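You operate a simulated robot arm through the tools that you are given. There is no shell and no other tool. Be economical: measure what you need, move in short steps, check, and stop when the job is done.

You are at the controls of a simulated robot arm. One attempt, no reset.

Task
Put one of the black dividers from the props case in the grey bucket. Then open the middle drawer of the grey bench, take the white block and put it in the inside of the middle drawer of the grey bench and shut the drawer again. Then press the pitch gauge button to switch it up. Then take the cloth pad on the table top and put it away on the top of the grey bench. Then take the black angle bracket on the top of the grey bench and put it away on the low shelf of the long bench. Then put the black cap on the top of the grey bench away on the middle left shelf of the rack. Then pull the top chest drawer open. Keep to this order. Set down upright: black angle bracket.

The check looks at the end state, three seconds after you hand in, the way a careful person would. Anything else that was tipped, shoved, dropped, spilled or broken makes it a failure. Lids that push on must go on centred and level and be pressed home; caps that screw on are set level and turned clockwise until they are tight. Flat cloth is picked up by pressing the open fingertips on it (5 to 10 N) and closing them slowly along it; thin cloth reads only 2 to 8 mm in the jaws.

Robot
A 6-joint arm with a fingered hand on a trunk, on a base that drives. Base frame: it is fixed to the floor where the robot stands at the start and does not move with it; the origin is under the middle of the robot, x ahead of it, y to its left, z up; the surface under the hand at the start is at about z = 0.76. Lengths are in m, angles in degrees, forces in N, time in s.
With the tool pointing down near the work surface it reaches from about 0.26 to 0.68 m from the robot's upright axis, wherever it stands. Its first joint turns from -166.0 to 166.0 degrees. Places, roughly: black angle bracket (6x5x6 cm) [1.5, -2, 0.9]; black cap (5x5x2 cm) [1.3, -2.4, 0.9]; black divider (1x8x6 cm) [0.5, -0.2, 0.9]; cloth pad (6x5x5 cm) [0.6, -1, 0.8]; grey bucket (30x19x22 cm) [-1.1, -3, 0.9]; inside of the middle drawer of the grey bench [1.5, -2.5, 0.7]; low shelf of the long bench [-1.4, -2.9, 0.2]; middle drawer of the grey bench [1.4, -2.5, 0.7]; middle left shelf of the rack [-1.6, 4.5, 1]; pitch gauge button [0.3, -0.9, 0.8]; top chest drawer [1, -1.5, 0.6]; top of the grey bench [1.4, -2.5, 0.9]; white block (7x11x5 cm) [0.4, -0.5, 0.8]. Payload 4 kg.
The TCP is the grasp point between the finger pads, 0.026 m short of the fingertips. In the tool frame z runs along the fingers and y along their closing line. Largest opening 0.148 m; the body of the gripper starts 0.073 m behind the TCP. The gripper is a hand of 3 fingers: y runs from the thumb to the fingers, the wrist lies at [0, 0, -0.239] in the tool frame, and closing takes about 1.5 s.
Orientation is that of the tool frame in the base frame, as a unit quaternion [w, x, y, z]. With the fingers straight down and closing along the base's y, the tool's x points along the base's -x, its y along +y and its z along -z.

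Tools
- The arm moves only by the tool move_arm. Its argument "targets" is a list of rows, each a list of 7 numbers: the shift along the tool's x, y, z in m, then the turn, a rotation vector about the tool's x, y, z in degrees, then the gripper command, from -1 (fully open) to 1 (shut), values between in proportion. In form: [[dx, dy, dz, ax, ay, az, hand], ...]. A call has 1 to 10 rows; each row shifts and turns the commanded pose from where the row before left it, along the tool's axes as they then stand. A row lasts 0.2 s, in which the tool goes at most 0.05 m and 8.6 degrees; a call with a longer step from one row to the next is refused whole, and so is a gripper value outside its range. A pose out of reach is approached as far as the arm can. The call stops where the force on the tool passes 40 N (or 10 N more than at its start, if that is more) or the arm is blocked; 0.2 s more then pass. Each finger travels about 0.153 m/s and halts on what it meets, pressing with about 31 N; the grip force reading is that of the motor and also rises with nothing between the fingers. The clock runs only during rows and for 0.2 s after the last one: add rows that do not move to give the fingers time. It gives the time, the measured TCP pose, the force on the tool (base axes), the opening and the grip force at its end, in the units of the frame above (readings bear some noise), with the torque about the TCP (base axes, N m) and any sound that the robot's microphone picked up.
- Cameras (640 x 400 px; columns grow to the right, rows downward): "scene" is now at [0.0449, 0.1357, 1.4643]; the picture's right is [-0.71, -0.71, 0.00], its down [-0.48, 0.48, -0.74] and it looks along [0.52, -0.52, -0.68] (base axes); focal length 271 px, centre (320, 200). "wrist" rides on the gripper at [0.068, -0.039, -0.09] in the tool frame; the picture's right is [0.50, 0.87, 0.00], its down [-0.66, 0.38, -0.65] and it looks along [-0.57, 0.33, 0.76] (tool axes); focal length 222 px, centre (320, 200). There is no depth. A picture from a camera that has moved, and an enlarged one, comes with that camera's place and axes in the base frame and with its lens. The place of the scene camera against the robot may be out by one fixed shift of up to 0.025 m in any direction.
- capture(camera): a new picture of that camera. It takes no simulated time.
- raise_lower(by): slides the trunk up (or, below 0, down) by that many m; the arm and the scene camera ride with it, the base frame stays. It gives what a move gives, with no picture.
- roll_base(legs): drives the robot by 1 to 6 legs, each [ahead, left, turn to the left] in m, m and degrees, along the robot's own axes; the way and the turn of a leg run together, so that a leg with both is an arc; at most 1.5 m and 180 degrees a leg. The arm and the cameras ride along, it lands a little off, and it stops where it bumps. It gives what a move gives.
- hand_shape(shape): the hand has 3 fingers and takes this shape, open, in about a second: jaw (thumb against the fingers, like two jaws); tri (thumb and two fingers); tip (a fingertip pinch); poke (one finger out to press); point (the index stretched); flat (the hand flat); cup (the hand cupped); fist (a fist). The gripper value then closes the fingers along that shape, each until it touches; the sizes above hold for jaw. It gives what a move gives, with no picture.
- head_to(pan, tilt): turns the head with the scene camera to pan (to the left, within 120 degrees either way) and tilt (down, from -29 to 69), counted from straight ahead of the robot. It gives what a move gives.
- enlarge(camera, box): a new picture of the part [left, top, right, bottom] of that camera's present view, enlarged. It takes no simulated time.
- job_done(): hands the job in; it is judged then, once.

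Work in short steps. Places have to be worked out from the pictures, the camera data and where the tool is seen: move nearer, look again, correct. Check each grasp and each placing, and mend what went wrong. You have 207 turns and 192 pictures in all, those below and enlarged ones among them. Open the gripper and draw the arm clear of the work before you hand the job in, unless the task says otherwise.

The tools are called after ">>>" as name(argument=value, ...) on one line, values as JSON. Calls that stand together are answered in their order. move_arm: Moves the arm, as the interface text tells. Its arguments: {"type":"object","properties":{"targets":{"type":"array","items":{"type":"array","items":{"type":"number"}}}},"required":["targets"]} The other tools are called the same way: raise_lower (by) slides the trunk up or down; hand_shape (shape) gives the hand a shape; roll_base (legs) drives the base; head_to (pan, tilt) turns the head that bears the scene camera; capture (camera) takes a picture; enlarge (camera, box) takes an enlarged picture of a part of a camera's view; job_done () hands the job in.

At the start:

```text
time_s: 0.0
tcp_pos: [0.1947, -0.3751, 1.0673]
tool_rot: [0.0, 0.0, 1.0, 0.0]
force: [0.1, -0.2, 0.2]
wrist_torque: [0.0, -0.03, 0.0]
width: 0.148
grip_force: 0.1
shape: jaw
trunk travel left (down, up): [-0.2, 0.117]
robot x, y, heading: [0.0016, 0.0002, -0.0]
head pan, tilt: [-45.0, 42.5]
```

scene: 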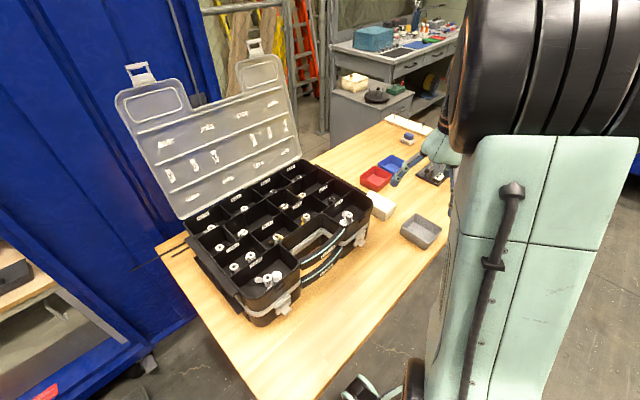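
wrist: 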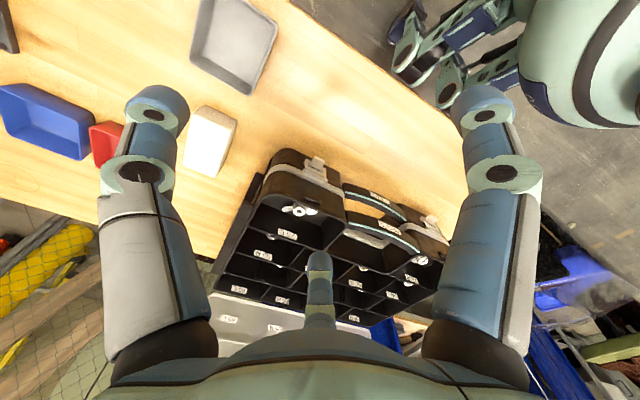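

I start by looking closer at the props case to find the dividers.

>>> enlarge(camera="scene", box=[170, 150, 390, 330])

>>> enlarge(camera="wrist", box=[200, 140, 460, 340])

```text
2.22 times, centred on (280, 240) of scene
camera zoom: at [0.0449, 0.1357, 1.4643], right [-0.71, -0.71, 0.0], down [-0.48, 0.48, -0.74], along [0.52, -0.52, -0.68], focal length 603 px, centre (409, 111)
```

zoom: 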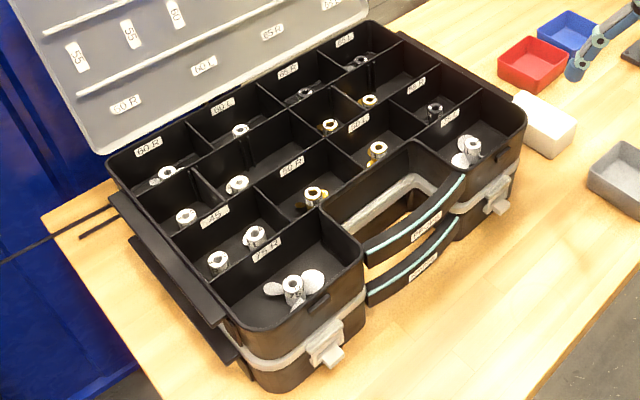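

```text
2.00 times, centred on (330, 240) of wrist
camera zoom: at [0.1273, -0.4134, 1.1578], right [-0.5, 0.87, 0.0], down [0.66, 0.38, 0.65], along [0.57, 0.33, -0.76], focal length 444 px, centre (300, 120)
```

zoom: 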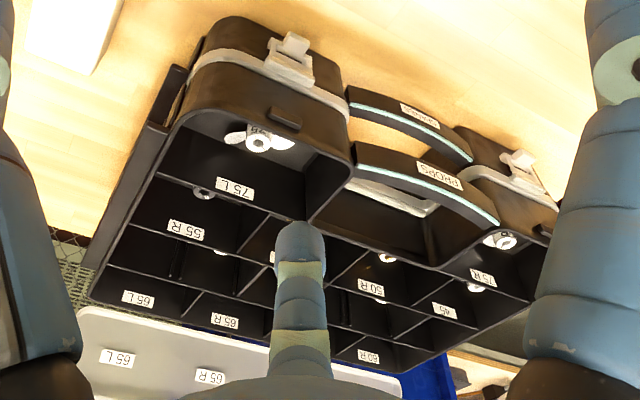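

Get a better look: turn the head toward the case and move the wrist camera nearer to it, staying high.

>>> head_to(pan=-22, tilt=50)

>>> move_arm(targets=[[0, 0, -0.03, 0, 0, 0, -1], [-0.04, 0.02, 0, 0, 0, 0, -1], [-0.04, 0.02, 0, 0, 0, 0, -1]])

>>> capture(camera="wrist")

>>> enlarge(camera="scene", box=[170, 50, 490, 250])

```text
time_s: 0.9
tcp_pos: [0.1935, -0.3753, 1.0668]
tool_rot: [0.0, 0.0, 1.0, 0.0]
force: [-0.7, 1.0, -0.7]
wrist_torque: [0.02, -0.03, 0.01]
width: 0.1481
grip_force: 0.1
shape: jaw
trunk travel left (down, up): [-0.2, 0.117]
robot x, y, heading: [0.0017, 0.0006, -0.0]
head pan, tilt: [-22.0, 50.0]
```

```text
time_s: 1.7
tcp_pos: [0.2769, -0.3354, 1.0974]
tool_rot: [0.0, 0.0, 1.0, 0.0]
force: [-0.8, -0.3, -0.1]
wrist_torque: [-0.05, 0.0, -0.01]
width: 0.1476
grip_force: 0.0
shape: jaw
trunk travel left (down, up): [-0.2, 0.117]
robot x, y, heading: [0.0011, -0.0004, 0.0]
head pan, tilt: [-22.0, 50.0]
```

```text
187 pictures are left
camera wrist: at [0.209, -0.3743, 1.1887], right [-0.5, 0.87, 0.0], down [0.66, 0.38, 0.65], along [0.57, 0.33, -0.76], focal length 222 px, centre (320, 200)
```

wrist: 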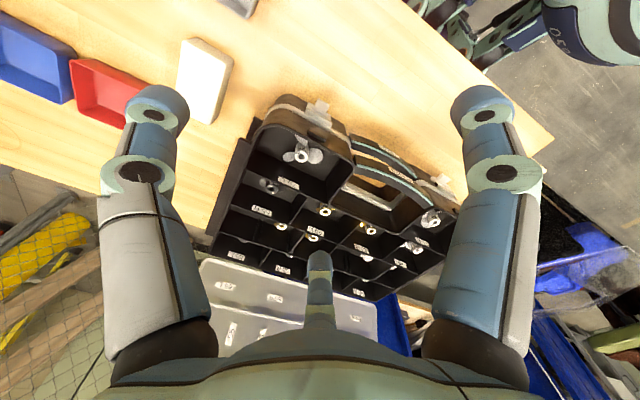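

```text
2.00 times, centred on (330, 150) of scene
camera zoom: at [0.058, 0.166, 1.4538], right [-0.37, -0.93, 0.0], down [-0.71, 0.29, -0.64], along [0.6, -0.24, -0.77], focal length 543 px, centre (300, 300)
```

zoom: 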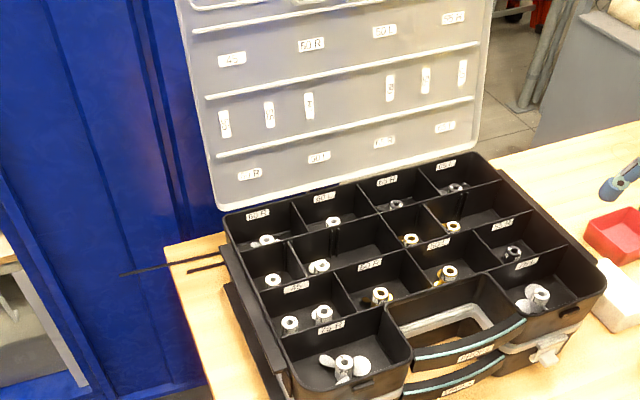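

A closer view of the compartments to tell the removable dividers from fixed walls.

>>> enlarge(camera="scene", box=[280, 120, 440, 220])

>>> enlarge(camera="wrist", box=[200, 90, 460, 300])

```text
4.00 times, centred on (360, 170) of scene
camera zoom: at [0.058, 0.166, 1.4538], right [-0.37, -0.93, 0.0], down [-0.71, 0.29, -0.64], along [0.6, -0.24, -0.77], focal length 1086 px, centre (160, 320)
```

zoom: 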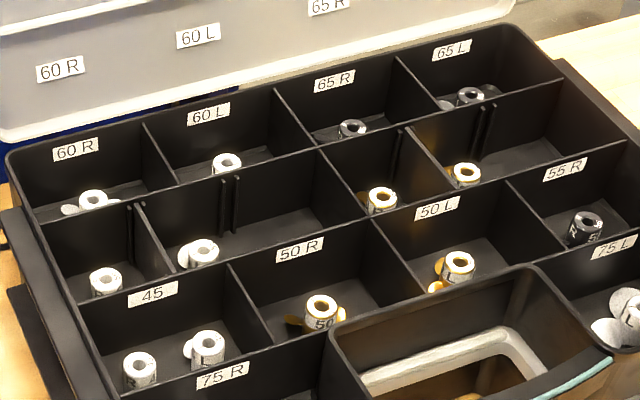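

```text
1.90 times, centred on (330, 195) of wrist
camera zoom: at [0.209, -0.3743, 1.1887], right [-0.5, 0.87, 0.0], down [0.66, 0.38, 0.65], along [0.57, 0.33, -0.76], focal length 423 px, centre (301, 210)
```

zoom: 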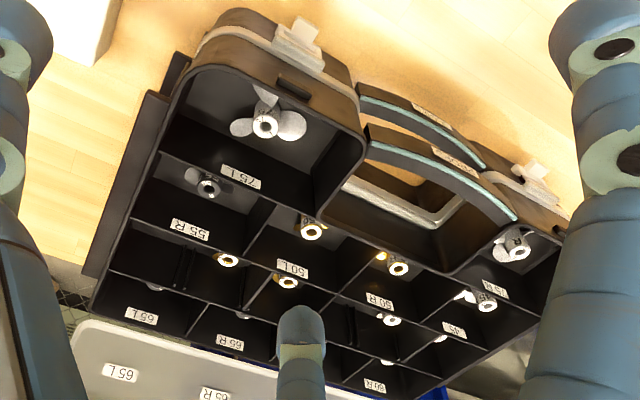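

Three middle-row dividers sit in ribbed slots; the one at about (0.55,-0.18) matches the listed place. Before using it I check how the fingers stand when half closed in jaw shape.

>>> move_arm(targets=[[0, 0, 0, 0, 0, 0, -0.3], [0, 0, 0, 0, 0, 0, -0.3], [0, 0, 0, 0, 0, 0, -0.3]])

>>> capture(camera="wrist")

>>> capture(camera="scene")

```text
time_s: 2.5
tcp_pos: [0.2745, -0.3368, 1.0964]
tool_rot: [0.0, 0.0, 1.0, -0.001]
force: [0.5, 0.3, 0.0]
wrist_torque: [-0.01, 0.0, -0.03]
width: 0.0967
grip_force: 0.1
shape: jaw
trunk travel left (down, up): [-0.2, 0.117]
robot x, y, heading: [0.0006, 0.0035, 0.1]
head pan, tilt: [-22.0, 50.0]
```

```text
183 pictures are left
camera wrist: at [0.2084, -0.3747, 1.1886], right [-0.5, 0.87, 0.0], down [0.66, 0.38, 0.65], along [0.57, 0.33, -0.76], focal length 222 px, centre (320, 200)
```

wrist: 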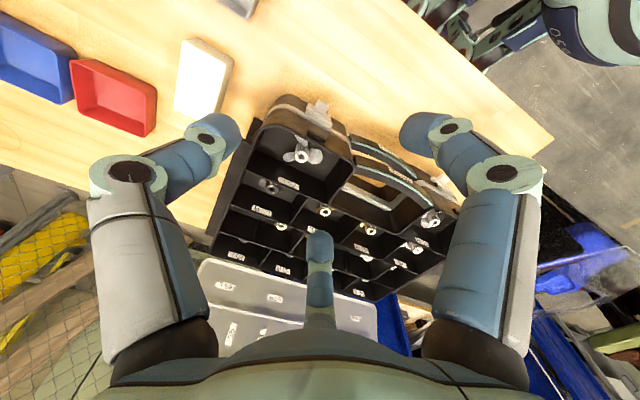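

```text
182 pictures are left
camera scene: at [0.0575, 0.1658, 1.4538], right [-0.37, -0.93, 0.0], down [-0.71, 0.29, -0.64], along [0.6, -0.24, -0.77], focal length 271 px, centre (320, 200)
```

scene: 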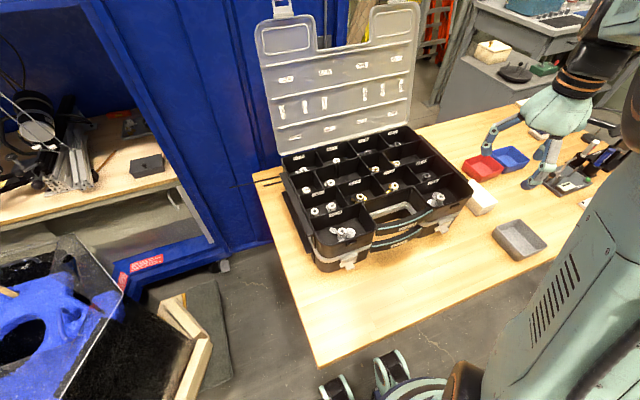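

The three fingers close radially toward the TCP, thumb on the -y side; that works for a plate running along x. I move above divider A (~0.55,-0.18) with the opening at about 6 cm.

>>> move_arm(targets=[[-0.038, 0.022, 0, 0, 0, 0, 0.1], [-0.038, 0.022, 0, 0, 0, 0, 0.19], [-0.038, 0.022, 0, 0, 0, 0, 0.19], [-0.038, 0.022, 0, 0, 0, 0, 0.19], [-0.038, 0.022, 0.0, 0, 0, 0, 0.19], [-0.038, 0.022, 0.02, 0, 0, 0, 0.19], [-0.038, 0.022, 0.02, 0, 0, 0, 0.19]])

>>> capture(camera="wrist")

>>> enlarge(camera="scene", box=[240, 70, 480, 220])

```text
time_s: 4.1
tcp_pos: [0.5411, -0.1806, 1.0561]
tool_rot: [0.0, 0.0, 1.0, 0.0]
force: [0.3, 0.0, -0.4]
wrist_torque: [0.0, 0.03, -0.02]
width: 0.0601
grip_force: 0.1
shape: jaw
trunk travel left (down, up): [-0.2, 0.117]
robot x, y, heading: [0.0009, -0.0031, -0.1]
head pan, tilt: [-22.0, 50.0]
```

```text
181 pictures are left
camera wrist: at [0.4745, -0.2184, 1.1478], right [-0.5, 0.87, 0.0], down [0.66, 0.38, 0.65], along [0.57, 0.33, -0.76], focal length 222 px, centre (320, 200)
```

wrist: 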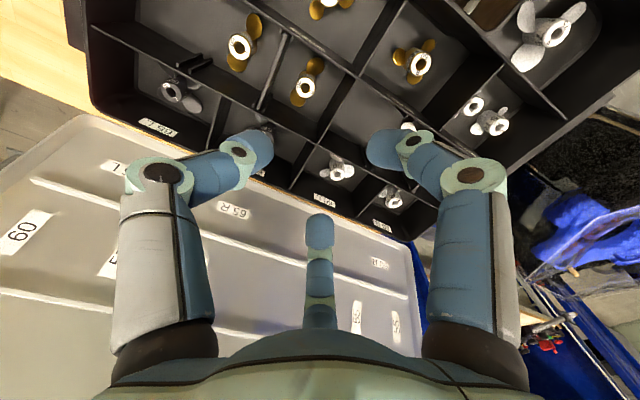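

```text
2.67 times, centred on (360, 145) of scene
camera zoom: at [0.0587, 0.166, 1.4538], right [-0.37, -0.93, 0.0], down [-0.71, 0.29, -0.64], along [0.6, -0.24, -0.77], focal length 724 px, centre (213, 347)
```

zoom: 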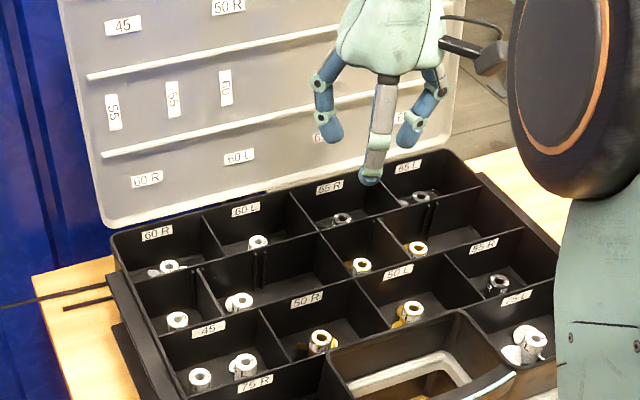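

Enlarge the case portion of the wrist view for divider positions.

>>> enlarge(camera="wrist", box=[180, 0, 460, 175])

```text
2.29 times, centred on (320, 88) of wrist
camera zoom: at [0.4745, -0.2184, 1.1478], right [-0.5, 0.87, 0.0], down [0.66, 0.38, 0.65], along [0.57, 0.33, -0.76], focal length 508 px, centre (320, 457)
```

zoom: 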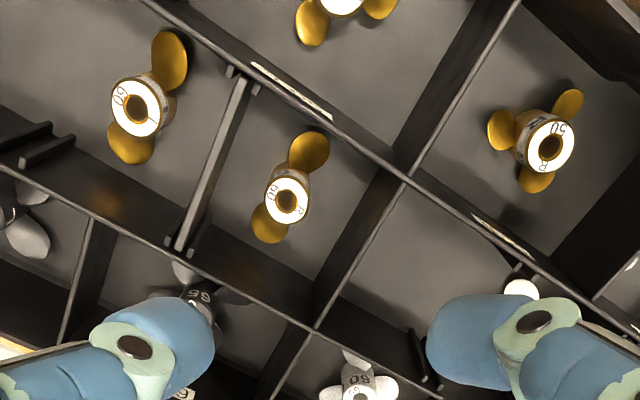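

The divider held in ribs at both ends (B, near y≈-0.235) is the removable one; A is a fixed wall. I move above B and look again for parallax.

>>> move_arm(targets=[[0, -0.028, 0.0, 0, 0, 0, 0.19], [0, -0.027, 0.02, 0, 0, 0, 0.19], [0, 0, 0.015, 0, 0, 0, 0.19], [0, 0, 0, 0, 0, 0, 0.19]])

>>> capture(camera="wrist")

>>> enlarge(camera="wrist", box=[180, 0, 460, 175])

```text
time_s: 5.1
tcp_pos: [0.5412, -0.2355, 1.0217]
tool_rot: [0.001, -0.001, 1.0, 0.001]
force: [0.8, -0.6, -0.5]
wrist_torque: [-0.02, 0.01, -0.02]
width: 0.0602
grip_force: 0.0
shape: jaw
trunk travel left (down, up): [-0.2, 0.117]
robot x, y, heading: [-0.0001, 0.0018, -0.0]
head pan, tilt: [-22.0, 50.0]
```

```text
178 pictures are left
camera wrist: at [0.4736, -0.2752, 1.1126], right [-0.5, 0.87, 0.0], down [0.65, 0.38, 0.65], along [0.57, 0.33, -0.76], focal length 222 px, centre (320, 200)
```

wrist: 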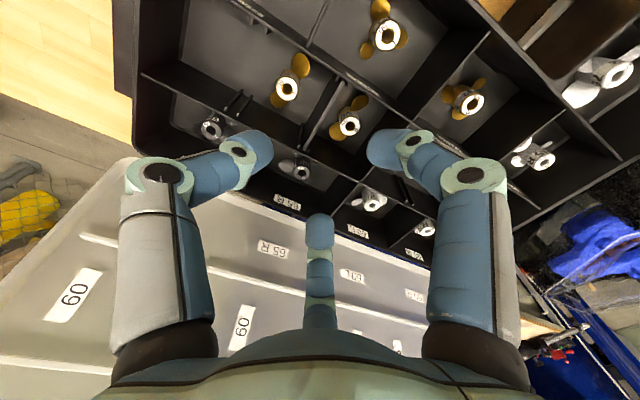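

```text
2.29 times, centred on (320, 88) of wrist
camera zoom: at [0.4736, -0.2752, 1.1126], right [-0.5, 0.87, 0.0], down [0.65, 0.38, 0.65], along [0.57, 0.33, -0.76], focal length 508 px, centre (320, 457)
```

zoom: 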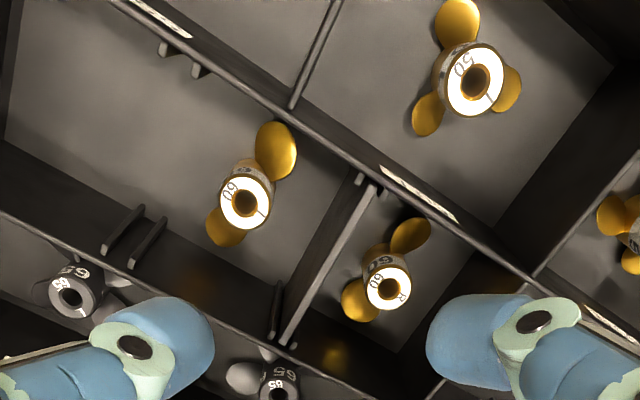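

Triangulated: divider B top runs x 0.508–0.578 at y≈-0.235, top z≈0.90; the wing nut on the -y side is at (0.540,-0.273), top 0.88. I narrow the opening, centre slightly to +y so the thumb clears the nut, and descend to just above the rim.

>>> move_arm(targets=[[-0.002, 0.007, 0.02, 0, 0, 0, 0.5], [0, 0, 0.035, 0, 0, 0, 0.5], [0, 0, 0.035, 0, 0, 0, 0.5], [0, 0, 0, 0, 0, 0, 0.5]])

>>> enlarge(camera="wrist", box=[180, 60, 460, 235])

>>> enlarge(camera="scene", box=[300, 80, 460, 180])

```text
time_s: 6.1
tcp_pos: [0.5415, -0.2295, 0.9324]
tool_rot: [0.0, 0.0, 1.0, 0.0]
force: [0.5, -0.5, 1.2]
wrist_torque: [-0.04, 0.01, 0.0]
width: 0.0372
grip_force: 0.0
shape: jaw
trunk travel left (down, up): [-0.2, 0.117]
robot x, y, heading: [0.0012, 0.0013, 0.2]
head pan, tilt: [-22.0, 50.0]
```

```text
2.29 times, centred on (320, 148) of wrist
camera zoom: at [0.475, -0.2678, 1.0227], right [-0.5, 0.87, 0.0], down [0.66, 0.38, 0.65], along [0.57, 0.33, -0.76], focal length 508 px, centre (320, 320)
```

zoom: 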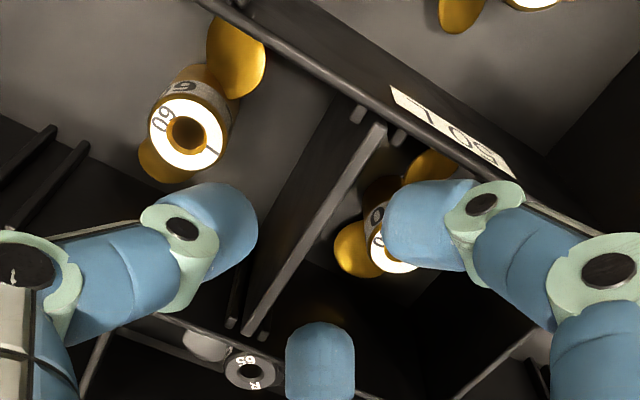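

```text
4.00 times, centred on (380, 130) of scene
camera zoom: at [0.0573, 0.1658, 1.4539], right [-0.37, -0.93, 0.0], down [-0.71, 0.29, -0.64], along [0.6, -0.24, -0.77], focal length 1086 px, centre (80, 480)
```

zoom: 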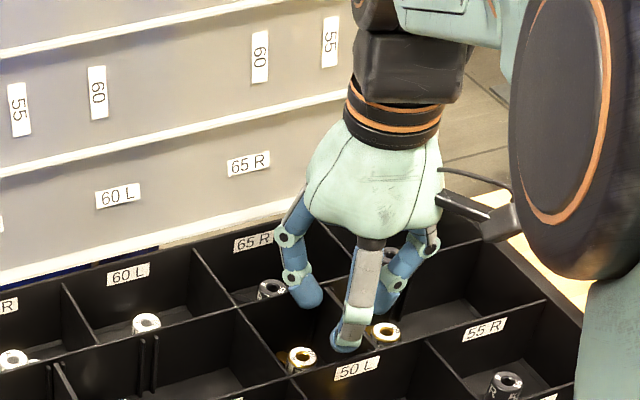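

Divider passes between thumb (left) and fingers; descend the last 3.3 cm and close.

>>> move_arm(targets=[[0, 0, 0.017, 0, 0, 0, 0.5], [0, 0, 0.017, 0, 0, 0, 0.5], [0, 0, 0, 0, 0, 0, 0.5]])

>>> enlarge(camera="wrist", box=[180, 60, 460, 235])

```text
time_s: 6.6
tcp_pos: [0.5463, -0.2294, 0.9194]
tool_rot: [0.01, 0.0, 1.0, -0.005]
force: [-5.9, 1.2, 20.3]
wrist_torque: [0.47, -0.57, 0.19]
width: 0.0365
grip_force: 0.0
shape: jaw
trunk travel left (down, up): [-0.2, 0.117]
robot x, y, heading: [0.0027, 0.0028, -0.0]
head pan, tilt: [-22.0, 50.0]
stopped in row 2: the force on the tool passed its limit at 53 N (the readings are from after the stop); the commanded pose is now the measured one
```

```text
2.29 times, centred on (320, 148) of wrist
camera zoom: at [0.4775, -0.2683, 1.0093], right [-0.5, 0.87, -0.02], down [0.64, 0.38, 0.67], along [0.58, 0.32, -0.75], focal length 508 px, centre (320, 320)
```

zoom: 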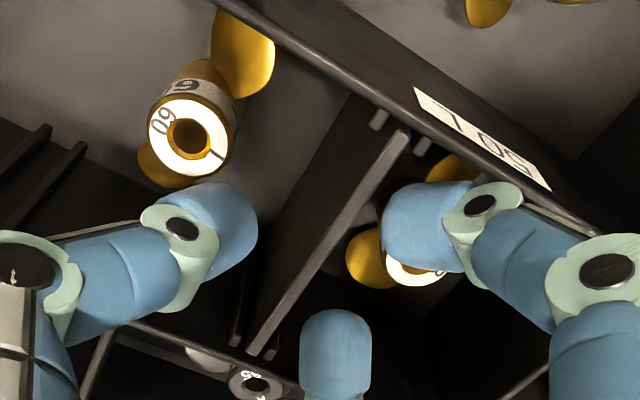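

The +x finger touched the row's rear wall (contact at about +2.8 cm x, +2.3 cm y from the TCP). I back up and see what the fingertip-pinch shape looks like.

>>> move_arm(targets=[[0, 0, -0.03, 0, 0, 0, 0.5], [0, 0, -0.04, 0, 0, 0, 0.5]])

>>> hand_shape(shape="tip")

>>> move_arm(targets=[[0, 0, 0, 0, 0, 0, 0.4], [0, 0, 0, 0, 0, 0, 0.4], [0, 0, 0, 0, 0, 0, 0.4], [0, 0, 0, 0, 0, 0, 0.4]])

>>> capture(camera="wrist")

>>> enlarge(camera="scene", box=[300, 60, 460, 160])

```text
time_s: 7.2
tcp_pos: [0.545, -0.2296, 0.9846]
tool_rot: [0.008, 0.0, 1.0, -0.003]
force: [0.6, 0.1, 0.7]
wrist_torque: [0.02, -0.02, 0.02]
width: 0.0371
grip_force: 0.1
shape: jaw
trunk travel left (down, up): [-0.2, 0.117]
robot x, y, heading: [0.0001, 0.0019, 0.1]
head pan, tilt: [-22.0, 50.0]
```

```text
time_s: 8.1
tcp_pos: [0.544, -0.23, 0.9852]
tool_rot: [0.008, 0.0, 1.0, -0.002]
force: [0.8, -0.4, -0.4]
wrist_torque: [0.01, 0.02, 0.02]
width: 0.1481
grip_force: 0.1
shape: tip
trunk travel left (down, up): [-0.2, 0.117]
robot x, y, heading: [0.0017, -0.002, -0.0]
head pan, tilt: [-22.0, 50.0]
```

```text
time_s: 9.1
tcp_pos: [0.5447, -0.23, 0.9847]
tool_rot: [0.008, 0.0, 1.0, -0.003]
force: [0.5, 0.6, 1.0]
wrist_torque: [-0.03, 0.01, 0.0]
width: 0.0448
grip_force: 0.0
shape: tip
trunk travel left (down, up): [-0.2, 0.117]
robot x, y, heading: [0.0037, 0.0049, 0.1]
head pan, tilt: [-22.0, 50.0]
```

```text
173 pictures are left
camera wrist: at [0.4771, -0.2681, 1.0756], right [-0.5, 0.87, -0.01], down [0.64, 0.38, 0.66], along [0.58, 0.32, -0.75], focal length 222 px, centre (320, 200)
```

wrist: 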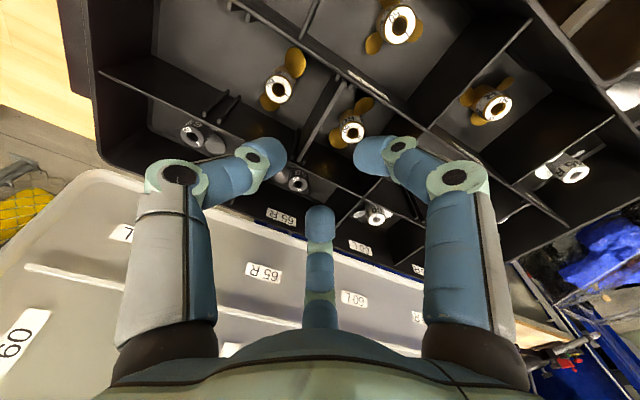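

```text
4.00 times, centred on (380, 110) of scene
camera zoom: at [0.0576, 0.1657, 1.4538], right [-0.37, -0.93, 0.0], down [-0.71, 0.29, -0.64], along [0.6, -0.24, -0.77], focal length 1086 px, centre (80, 560)
```

zoom: 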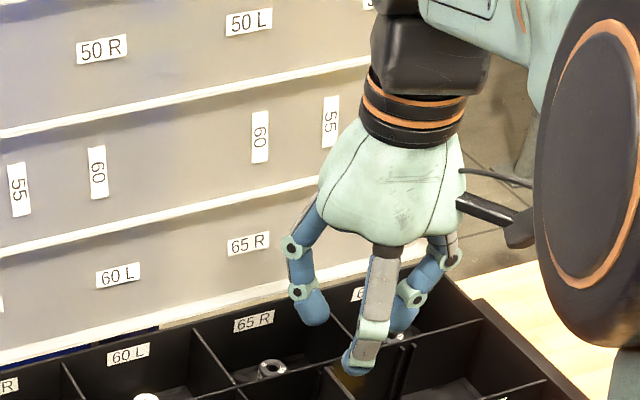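

Same layout. Returning to jaw, I'll use a narrower opening (3 cm), shift 7 mm toward -x, and correct the small tilt.

>>> hand_shape(shape="jaw")

>>> move_arm(targets=[[0.007, 0, -0.005, -0.34, 0.92, 0, 0.6], [0, 0, 0, 0, 0, 0, 0.6], [0, 0, 0, 0, 0, 0, 0.6], [0, 0, 0, 0, 0, 0, 0.6], [0, 0, 0.02, 0, 0, 0, 0.6], [0, 0, 0.02, 0, 0, 0, 0.6], [0, 0, 0.015, 0, 0, 0, 0.6]])

>>> enlarge(camera="wrist", box=[180, 60, 460, 235])

```text
time_s: 10.0
tcp_pos: [0.5446, -0.2305, 0.9849]
tool_rot: [0.008, 0.001, 1.0, -0.002]
force: [0.7, 0.1, -0.5]
wrist_torque: [0.01, 0.0, -0.05]
width: 0.1479
grip_force: 0.0
shape: jaw
trunk travel left (down, up): [-0.2, 0.117]
robot x, y, heading: [-0.0023, -0.0013, -0.3]
head pan, tilt: [-22.0, 50.0]
```

```text
time_s: 11.6
tcp_pos: [0.5393, -0.23, 0.9361]
tool_rot: [0.0, -0.001, 1.0, 0.001]
force: [-0.4, 0.5, 0.2]
wrist_torque: [0.02, -0.01, 0.02]
width: 0.0298
grip_force: 0.0
shape: jaw
trunk travel left (down, up): [-0.2, 0.117]
robot x, y, heading: [-0.0005, 0.0009, 0.0]
head pan, tilt: [-22.0, 50.0]
```

```text
2.29 times, centred on (320, 148) of wrist
camera zoom: at [0.4719, -0.2683, 1.0272], right [-0.5, 0.87, 0.0], down [0.66, 0.38, 0.65], along [0.57, 0.33, -0.76], focal length 508 px, centre (320, 320)
```

zoom: 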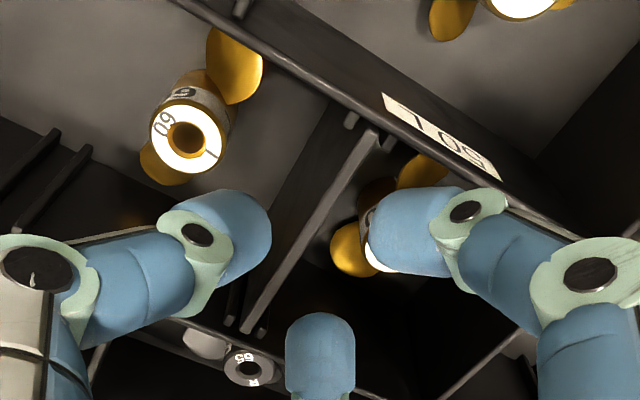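

The finger hits the slot ribs beside the divider, so I'll first close at a shallow depth (tips ~8 mm below the top), where the fingers then fit between the ribs, centred at x≈0.545.

>>> move_arm(targets=[[-0.006, 0, 0.006, 0, 0, 0, 0.6], [0, 0, 0.007, 0, 0, 0, 0.6], [0, 0, 0, 0, 0, 0, 0.7], [0, 0, 0, 0, 0, 0, 0.8], [0, 0, 0, 0, 0, 0, 0.9], [0, 0, 0, 0, 0, 0, 0.95], [0, 0, 0, 0, 0, 0, 1], [0, 0, 0, 0, 0, 0, 1]])

>>> enlarge(camera="wrist", box=[180, 60, 460, 235])

```text
time_s: 13.4
tcp_pos: [0.5453, -0.2293, 0.9242]
tool_rot: [0.001, -0.001, 1.0, 0.001]
force: [0.3, -1.0, -0.9]
wrist_torque: [-0.02, -0.02, 0.02]
width: 0.0023
grip_force: 31.3
shape: jaw
trunk travel left (down, up): [-0.2, 0.117]
robot x, y, heading: [-0.0017, 0.0007, -0.1]
head pan, tilt: [-22.0, 50.0]
```

```text
2.29 times, centred on (320, 148) of wrist
camera zoom: at [0.4781, -0.2684, 1.0147], right [-0.5, 0.87, 0.0], down [0.66, 0.38, 0.65], along [0.57, 0.33, -0.76], focal length 508 px, centre (320, 320)
```

zoom: 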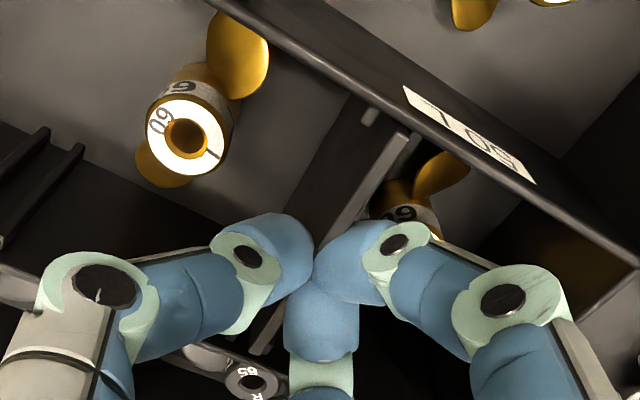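

Width reads 2.3 mm — either the thin plate or nothing. I test by lifting 3 cm and looking.

>>> move_arm(targets=[[0, 0, -0.015, 0, 0, 0, 1], [0, 0, -0.015, 0, 0, 0, 1], [0, 0, 0, 0, 0, 0, 1]])

>>> enlarge(camera="wrist", box=[180, 60, 460, 235])

```text
time_s: 14.2
tcp_pos: [0.5448, -0.2309, 0.9532]
tool_rot: [0.0, 0.0, 1.0, 0.001]
force: [1.2, -0.2, -1.0]
wrist_torque: [0.0, -0.02, 0.01]
width: 0.0022
grip_force: 30.8
shape: jaw
trunk travel left (down, up): [-0.2, 0.117]
robot x, y, heading: [-0.0041, -0.0032, 0.0]
head pan, tilt: [-22.0, 50.0]
```

```text
2.29 times, centred on (320, 148) of wrist
camera zoom: at [0.4775, -0.2693, 1.0451], right [-0.5, 0.87, 0.0], down [0.66, 0.38, 0.65], along [0.57, 0.33, -0.76], focal length 508 px, centre (320, 320)
```

zoom: 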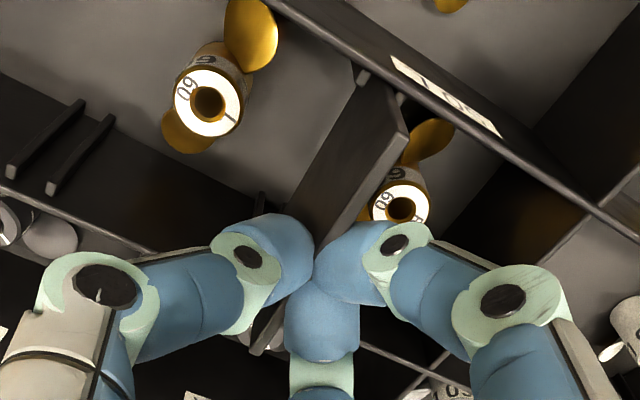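

The divider came up with the fingers. I lift it clear and retract toward the robot.

>>> move_arm(targets=[[0, 0, -0.03, 0, 0, 0, 1], [0, 0, -0.03, 0, 0, 0, 1], [0, 0, -0.03, 0, 0, 0, 1], [0, 0, -0.03, 0, 0, 0, 1], [0.04, 0, -0.01, 0, 0, 0, 1], [0.04, -0.02, 0, 0, 0, 0, 1], [0.04, -0.02, 0, 0, 0, 0, 1], [0.04, -0.02, 0, 0, 0, 0, 1], [0.04, -0.02, 0, 0, 0, 0, 1]])

>>> head_to(pan=-110, tilt=25)

>>> capture(camera="scene")

>>> capture(camera="wrist")

```text
time_s: 16.2
tcp_pos: [0.3431, -0.3095, 1.0848]
tool_rot: [0.0, 0.0, 1.0, 0.0]
force: [-0.2, 0.2, 0.1]
wrist_torque: [0.02, -0.01, 0.0]
width: 0.0022
grip_force: 31.4
shape: jaw
trunk travel left (down, up): [-0.2, 0.117]
robot x, y, heading: [0.0004, 0.001, -0.1]
head pan, tilt: [-22.0, 50.0]
```

```text
time_s: 17.8
tcp_pos: [0.3443, -0.3095, 1.0832]
tool_rot: [0.0, 0.0, 1.0, 0.001]
force: [0.5, 1.2, -0.5]
wrist_torque: [-0.01, -0.03, -0.04]
width: 0.0019
grip_force: 31.1
shape: jaw
trunk travel left (down, up): [-0.2, 0.117]
robot x, y, heading: [0.0006, 0.0017, 0.0]
head pan, tilt: [-110.0, 25.0]
```

```text
168 pictures are left
camera scene: at [-0.0453, 0.1079, 1.4913], right [-0.94, 0.34, 0.0], down [0.14, 0.4, -0.91], along [-0.31, -0.85, -0.42], focal length 271 px, centre (320, 200)
```

scene: 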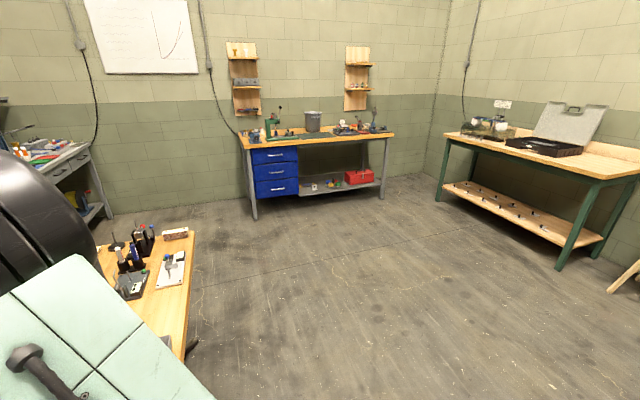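

```text
167 pictures are left
camera wrist: at [0.2773, -0.3474, 1.1751], right [-0.5, 0.87, 0.0], down [0.66, 0.38, 0.65], along [0.57, 0.33, -0.76], focal length 222 px, centre (320, 200)
```

wrist: 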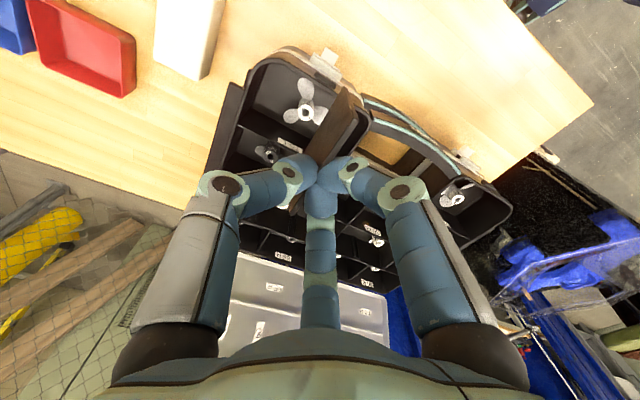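

The way to the long bench is clear. I back off from the table, turn right and drive toward the bucket, stopping short for a look.

>>> roll_base(legs=[[-0.45, 0, 0], [0, 0, -90], [1.2, -0.62, 0]])

>>> head_to(pan=0, tilt=30)

>>> capture(camera="scene")

```text
time_s: 30.6
tcp_pos: [-1.3132, -1.573, 1.0845]
tool_rot: [0.001, 0.692, 0.722, 0.0]
force: [-0.1, -0.9, -0.1]
wrist_torque: [0.0, -0.02, 0.02]
width: 0.0021
grip_force: 30.6
shape: jaw
trunk travel left (down, up): [-0.2, 0.117]
robot x, y, heading: [-1.02, -1.2153, -87.6]
head pan, tilt: [-110.0, 25.0]
```

```text
time_s: 32.5
tcp_pos: [-1.3122, -1.5736, 1.0848]
tool_rot: [0.001, 0.693, 0.721, 0.001]
force: [0.0, 0.9, -0.4]
wrist_torque: [-0.01, -0.02, 0.01]
width: 0.0019
grip_force: 30.4
shape: jaw
trunk travel left (down, up): [-0.2, 0.117]
robot x, y, heading: [-1.0189, -1.2167, -87.7]
head pan, tilt: [0.0, 30.0]
```

```text
166 pictures are left
camera scene: at [-0.796, -1.2902, 1.4834], right [-1.0, -0.04, 0.0], down [-0.02, 0.5, -0.87], along [0.04, -0.87, -0.5], focal length 271 px, centre (320, 200)
```

scene: 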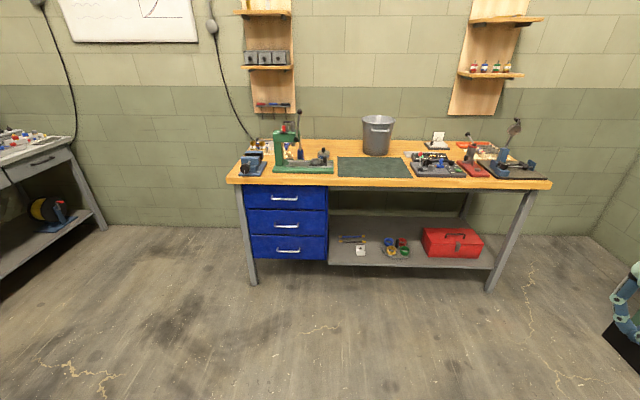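

Bucket ≈(-1.1,-3.0); bench front edge ≈ y -2.53, lower shelf set back to ≈ -2.65. I straighten and drive nearer, raising the trunk to keep the divider above the bench clutter.

>>> roll_base(legs=[[0.9, -0.0, -2.3]])

>>> raise_lower(by=0.1)

>>> head_to(pan=-10, tilt=45)

>>> capture(camera="scene")

>>> capture(camera="wrist")

```text
time_s: 37.1
tcp_pos: [-1.3241, -2.4377, 1.0832]
tool_rot: [0.0, 0.714, 0.7, 0.001]
force: [0.0, 0.6, 0.3]
wrist_torque: [0.01, -0.01, -0.04]
width: 0.0017
grip_force: 31.2
shape: jaw
trunk travel left (down, up): [-0.2, 0.117]
robot x, y, heading: [-1.0145, -2.0976, -91.0]
head pan, tilt: [0.0, 30.0]
```

```text
time_s: 38.5
tcp_pos: [-1.3237, -2.4352, 1.1839]
tool_rot: [-0.001, 0.714, 0.7, 0.001]
force: [-0.2, -0.2, 0.2]
wrist_torque: [0.0, -0.01, 0.03]
width: 0.0021
grip_force: 30.9
shape: jaw
trunk travel left (down, up): [-0.3, 0.017]
robot x, y, heading: [-1.0053, -2.0964, -91.0]
head pan, tilt: [0.0, 30.0]
```

```text
time_s: 39.2
tcp_pos: [-1.3233, -2.4352, 1.1845]
tool_rot: [0.001, 0.715, 0.7, 0.001]
force: [-1.0, -0.3, -0.2]
wrist_torque: [-0.02, 0.02, -0.01]
width: 0.0019
grip_force: 30.9
shape: jaw
trunk travel left (down, up): [-0.3, 0.017]
robot x, y, heading: [-1.009, -2.0989, -91.1]
head pan, tilt: [-10.0, 45.0]
```

```text
165 pictures are left
camera scene: at [-0.8035, -2.1676, 1.5651], right [-0.98, 0.19, 0.0], down [0.14, 0.69, -0.71], along [-0.14, -0.69, -0.71], focal length 271 px, centre (320, 200)
```

scene: 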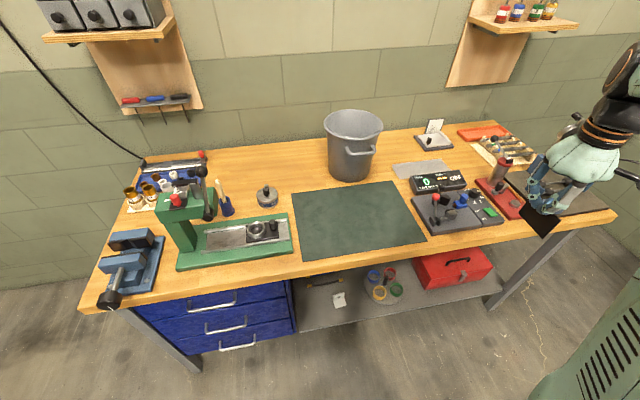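

```text
164 pictures are left
camera wrist: at [-1.3611, -2.3676, 1.2752], right [0.88, 0.48, 0.0], down [0.37, -0.66, 0.65], along [0.32, -0.57, -0.76], focal length 222 px, centre (320, 200)
```

wrist: 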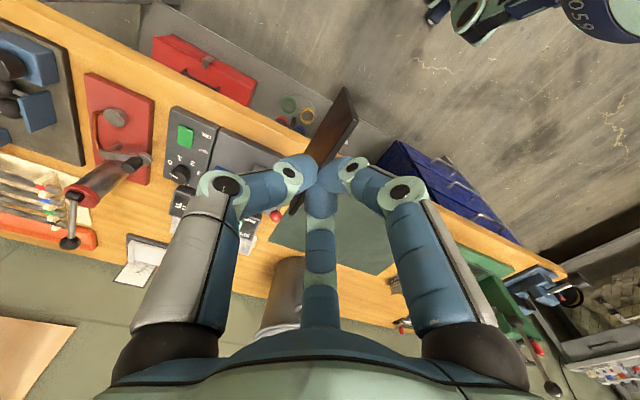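

Bucket rim centre ≈(-1.105,-3.02,1.05). I drive forward 0.25 m, then reach over the bucket.

>>> roll_base(legs=[[0.25, 0, 1.1]])

>>> capture(camera="scene")

```text
time_s: 41.1
tcp_pos: [-1.3172, -2.6948, 1.1834]
tool_rot: [0.001, 0.706, 0.708, 0.001]
force: [-0.6, 0.1, 0.1]
wrist_torque: [-0.01, 0.0, 0.04]
width: 0.0019
grip_force: 30.2
shape: jaw
trunk travel left (down, up): [-0.3, 0.017]
robot x, y, heading: [-1.0106, -2.3485, -89.6]
head pan, tilt: [-10.0, 45.0]
```

```text
163 pictures are left
camera scene: at [-0.8043, -2.4144, 1.5649], right [-0.99, 0.17, 0.0], down [0.12, 0.7, -0.71], along [-0.12, -0.7, -0.71], focal length 271 px, centre (320, 200)
```

scene: 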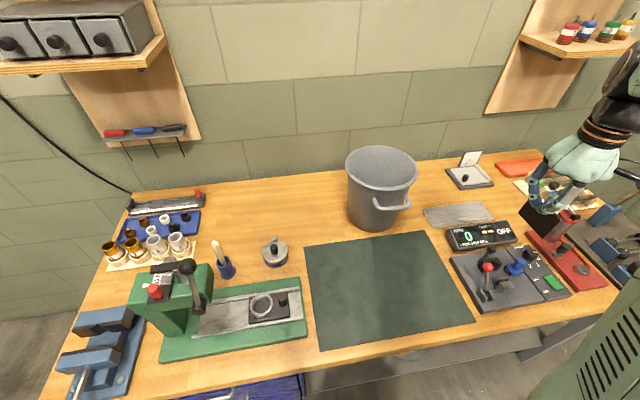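

Rim centre confirmed at about (-1.095,-3.02). Tool x = base +y, tool y = base +x here; I move over the bucket.

>>> move_arm(targets=[[-0.02, 0.03, 0, 0, 0, 0, 1], [-0.035, 0.03, 0, 0, 0, 0, 1], [-0.035, 0.03, 0, 0, 0, 0, 1], [-0.04, 0.03, 0, 0, 0, 0, 1], [-0.04, 0.03, 0, 0, 0, 0, 1], [-0.04, 0.03, 0, 0, 0, 0, 1], [-0.04, 0.03, 0, 0, 0, 0, 1], [-0.04, 0.01, 0, 0, 0, 0, 1], [-0.02, 0.0, 0, 0, 0, 0, 1]])

>>> enlarge(camera="scene", box=[280, 60, 520, 260])

>>> capture(camera="wrist")

```text
time_s: 43.1
tcp_pos: [-1.0979, -3.0024, 1.1809]
tool_rot: [-0.001, 0.706, 0.708, 0.002]
force: [0.2, 0.2, 0.9]
wrist_torque: [-0.02, -0.01, -0.01]
width: 0.0017
grip_force: 31.1
shape: jaw
trunk travel left (down, up): [-0.3, 0.017]
robot x, y, heading: [-1.0138, -2.353, -89.9]
head pan, tilt: [-10.0, 45.0]
```

```text
2.00 times, centred on (400, 160) of scene
camera zoom: at [-0.8046, -2.4151, 1.565], right [-0.99, 0.17, 0.0], down [0.12, 0.7, -0.71], along [-0.12, -0.7, -0.71], focal length 543 px, centre (160, 280)
```

zoom: 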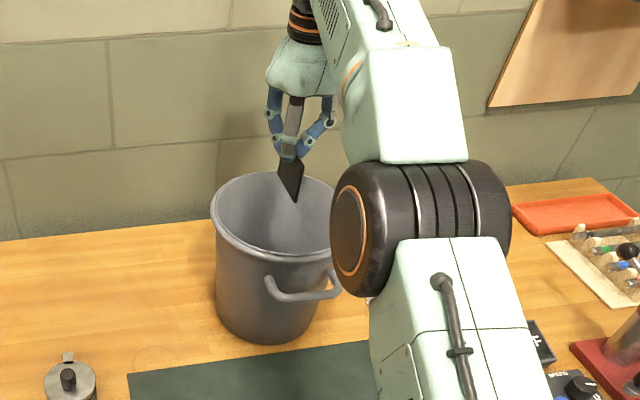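

```text
161 pictures are left
camera wrist: at [-1.1359, -2.9346, 1.2712], right [0.86, 0.5, 0.0], down [0.38, -0.66, 0.65], along [0.33, -0.56, -0.76], focal length 222 px, centre (320, 200)
```

wrist: 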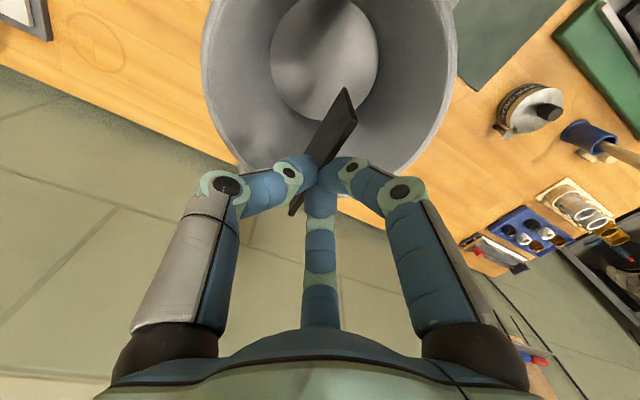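

Well centred over the bucket. I lower the divider inside and then release with a small opening.

>>> move_arm(targets=[[0.01, 0, 0.03, 0, 0, 0, 1], [0, 0, 0.04, 0, 0, 0, 1], [0, 0, 0.04, 0, 0, 0, 1], [0, 0, 0.04, 0, 0, 0, 1], [0, 0, 0.04, 0, 0, 0, 1], [0, 0, 0.02, 0, 0, 0, 1]])

>>> move_arm(targets=[[0, 0, 0, 0, 0, 0, 0.7], [0, 0, 0, 0, 0, 0, 0.3], [0, 0, 0, 0, 0, 0, 0.3], [0, 0, 0, 0, 0, 0, 0.3]])

>>> capture(camera="wrist")

```text
time_s: 44.5
tcp_pos: [-1.0955, -2.9926, 0.9739]
tool_rot: [0.0, 0.706, 0.708, 0.0]
force: [0.6, -0.9, -0.3]
wrist_torque: [0.15, 0.04, 0.02]
width: 0.0018
grip_force: 31.3
shape: jaw
trunk travel left (down, up): [-0.3, 0.017]
robot x, y, heading: [-1.0109, -2.348, -89.9]
head pan, tilt: [-10.0, 45.0]
```

```text
time_s: 45.5
tcp_pos: [-1.0946, -2.9927, 0.9737]
tool_rot: [0.0, 0.706, 0.708, 0.001]
force: [0.9, -1.2, 0.3]
wrist_torque: [0.09, 0.06, 0.0]
width: 0.0515
grip_force: 0.0
shape: jaw
trunk travel left (down, up): [-0.3, 0.017]
robot x, y, heading: [-1.0107, -2.3482, -89.8]
head pan, tilt: [-10.0, 45.0]
```

```text
160 pictures are left
camera wrist: at [-1.1337, -2.9247, 1.065], right [0.86, 0.5, 0.0], down [0.38, -0.65, 0.65], along [0.33, -0.56, -0.76], focal length 222 px, centre (320, 200)
```

wrist: 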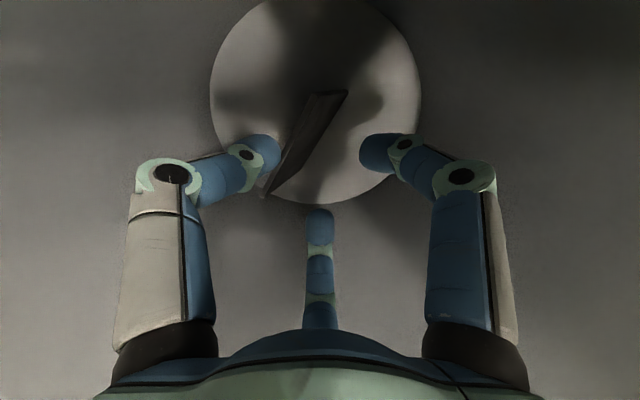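

Divider rests inside the bucket. I lift out straight up, retract, and look toward the grey bench.

>>> move_arm(targets=[[0, 0, -0.04, 0, 0, 0, 0.3], [0, 0, -0.045, 0, 0, 0, 0.3], [0, 0, -0.045, 0, 0, 0, 0.3], [0, 0, -0.045, 0, 0, 0, 0.3], [0, 0, -0.04, 0, 0, 0, 0.3], [0.045, 0, 0, 0, 0, 0, 0.3], [0.045, 0, 0, 0, 0, 0, 0.3], [0.045, 0, 0, 0, 0, 0, 0.3], [0.045, 0, 0, 0, 0, 0, 0.3], [0.045, 0, 0, 0, 0, 0, 0.3]])

>>> roll_base(legs=[[-0.5, 0, 0], [0, 0, 90]])

>>> head_to(pan=0, tilt=20)

>>> capture(camera="scene")

```text
time_s: 47.7
tcp_pos: [-1.0951, -2.7666, 1.1895]
tool_rot: [0.0, 0.706, 0.708, 0.0]
force: [-0.5, 0.2, -0.1]
wrist_torque: [-0.02, -0.03, 0.02]
width: 0.0515
grip_force: 0.0
shape: jaw
trunk travel left (down, up): [-0.3, 0.017]
robot x, y, heading: [-1.0137, -2.3456, -89.7]
head pan, tilt: [-10.0, 45.0]
```

```text
time_s: 54.4
tcp_pos: [-0.5931, -1.9465, 1.1896]
tool_rot: [0.0, 0.006, 1.0, 0.0]
force: [0.1, 0.5, 0.3]
wrist_torque: [0.0, -0.01, -0.03]
width: 0.0517
grip_force: 0.0
shape: jaw
trunk travel left (down, up): [-0.3, 0.017]
robot x, y, heading: [-1.0113, -1.8563, -0.4]
head pan, tilt: [-10.0, 45.0]
```

```text
time_s: 55.3
tcp_pos: [-0.5911, -1.9469, 1.1898]
tool_rot: [0.001, 0.006, 1.0, 0.001]
force: [0.4, 0.1, 0.3]
wrist_torque: [0.02, -0.01, 0.01]
width: 0.0515
grip_force: 0.2
shape: jaw
trunk travel left (down, up): [-0.3, 0.017]
robot x, y, heading: [-1.0113, -1.8567, -0.6]
head pan, tilt: [0.0, 20.0]
```

```text
159 pictures are left
camera scene: at [-0.9352, -1.6618, 1.6036], right [-0.01, -1.0, 0.0], down [-0.34, 0.0, -0.94], along [0.94, -0.01, -0.34], focal length 271 px, centre (320, 200)
```

scene: 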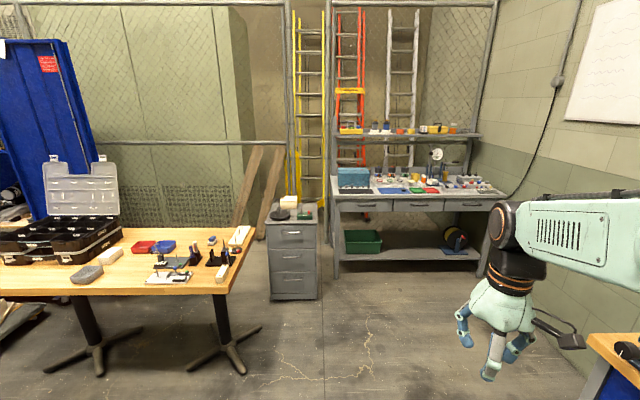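

The grey bench has three side-by-side drawers; I drive over to stand before the middle one.

>>> roll_base(legs=[[0.7, -0.6, 0.6], [0.75, 0, 0]])

>>> head_to(pan=0, tilt=35)

>>> capture(camera="scene")

```text
time_s: 59.9
tcp_pos: [-0.0045, -2.4689, 1.1889]
tool_rot: [-0.002, 0.01, 1.0, 0.001]
force: [-0.3, -0.6, -0.3]
wrist_torque: [0.0, 0.0, 0.0]
width: 0.0519
grip_force: 0.0
shape: jaw
trunk travel left (down, up): [-0.3, 0.017]
robot x, y, heading: [-0.4192, -2.3753, -0.9]
head pan, tilt: [0.0, 20.0]
stopped in leg 1: the robot was blocked; the commanded pose is now the measured one
```

```text
time_s: 60.7
tcp_pos: [-0.0031, -2.4694, 1.1885]
tool_rot: [-0.001, 0.011, 1.0, 0.001]
force: [0.2, 0.4, -0.2]
wrist_torque: [-0.01, 0.03, 0.01]
width: 0.0515
grip_force: 0.2
shape: jaw
trunk travel left (down, up): [-0.3, 0.017]
robot x, y, heading: [-0.4222, -2.3736, -0.9]
head pan, tilt: [0.0, 35.0]
```

```text
158 pictures are left
camera scene: at [-0.35, -2.1812, 1.58], right [-0.02, -1.0, 0.0], down [-0.57, 0.01, -0.82], along [0.82, -0.02, -0.57], focal length 271 px, centre (320, 200)
```

scene: 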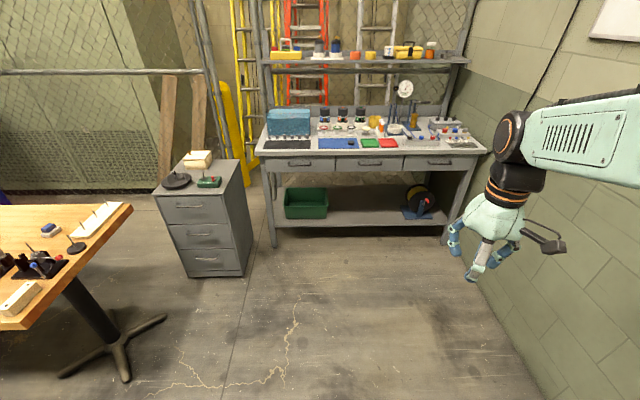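

I bumped something on the right side, probably the long bench. I check for any damage before moving on.

>>> head_to(pan=-100, tilt=45)

>>> capture(camera="scene")

```text
time_s: 62.5
tcp_pos: [-0.004, -2.4705, 1.1883]
tool_rot: [-0.001, 0.011, 1.0, 0.001]
force: [0.7, -0.7, -0.3]
wrist_torque: [0.0, 0.0, 0.02]
width: 0.0516
grip_force: 0.0
shape: jaw
trunk travel left (down, up): [-0.3, 0.017]
robot x, y, heading: [-0.4242, -2.3776, -0.9]
head pan, tilt: [-100.0, 45.0]
```

```text
157 pictures are left
camera scene: at [-0.4542, -2.259, 1.565], right [-0.98, 0.19, 0.0], down [0.14, 0.69, -0.71], along [-0.14, -0.69, -0.71], focal length 271 px, centre (320, 200)
```

scene: 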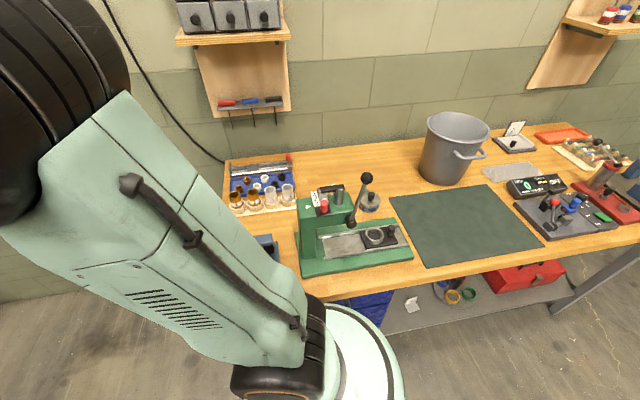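

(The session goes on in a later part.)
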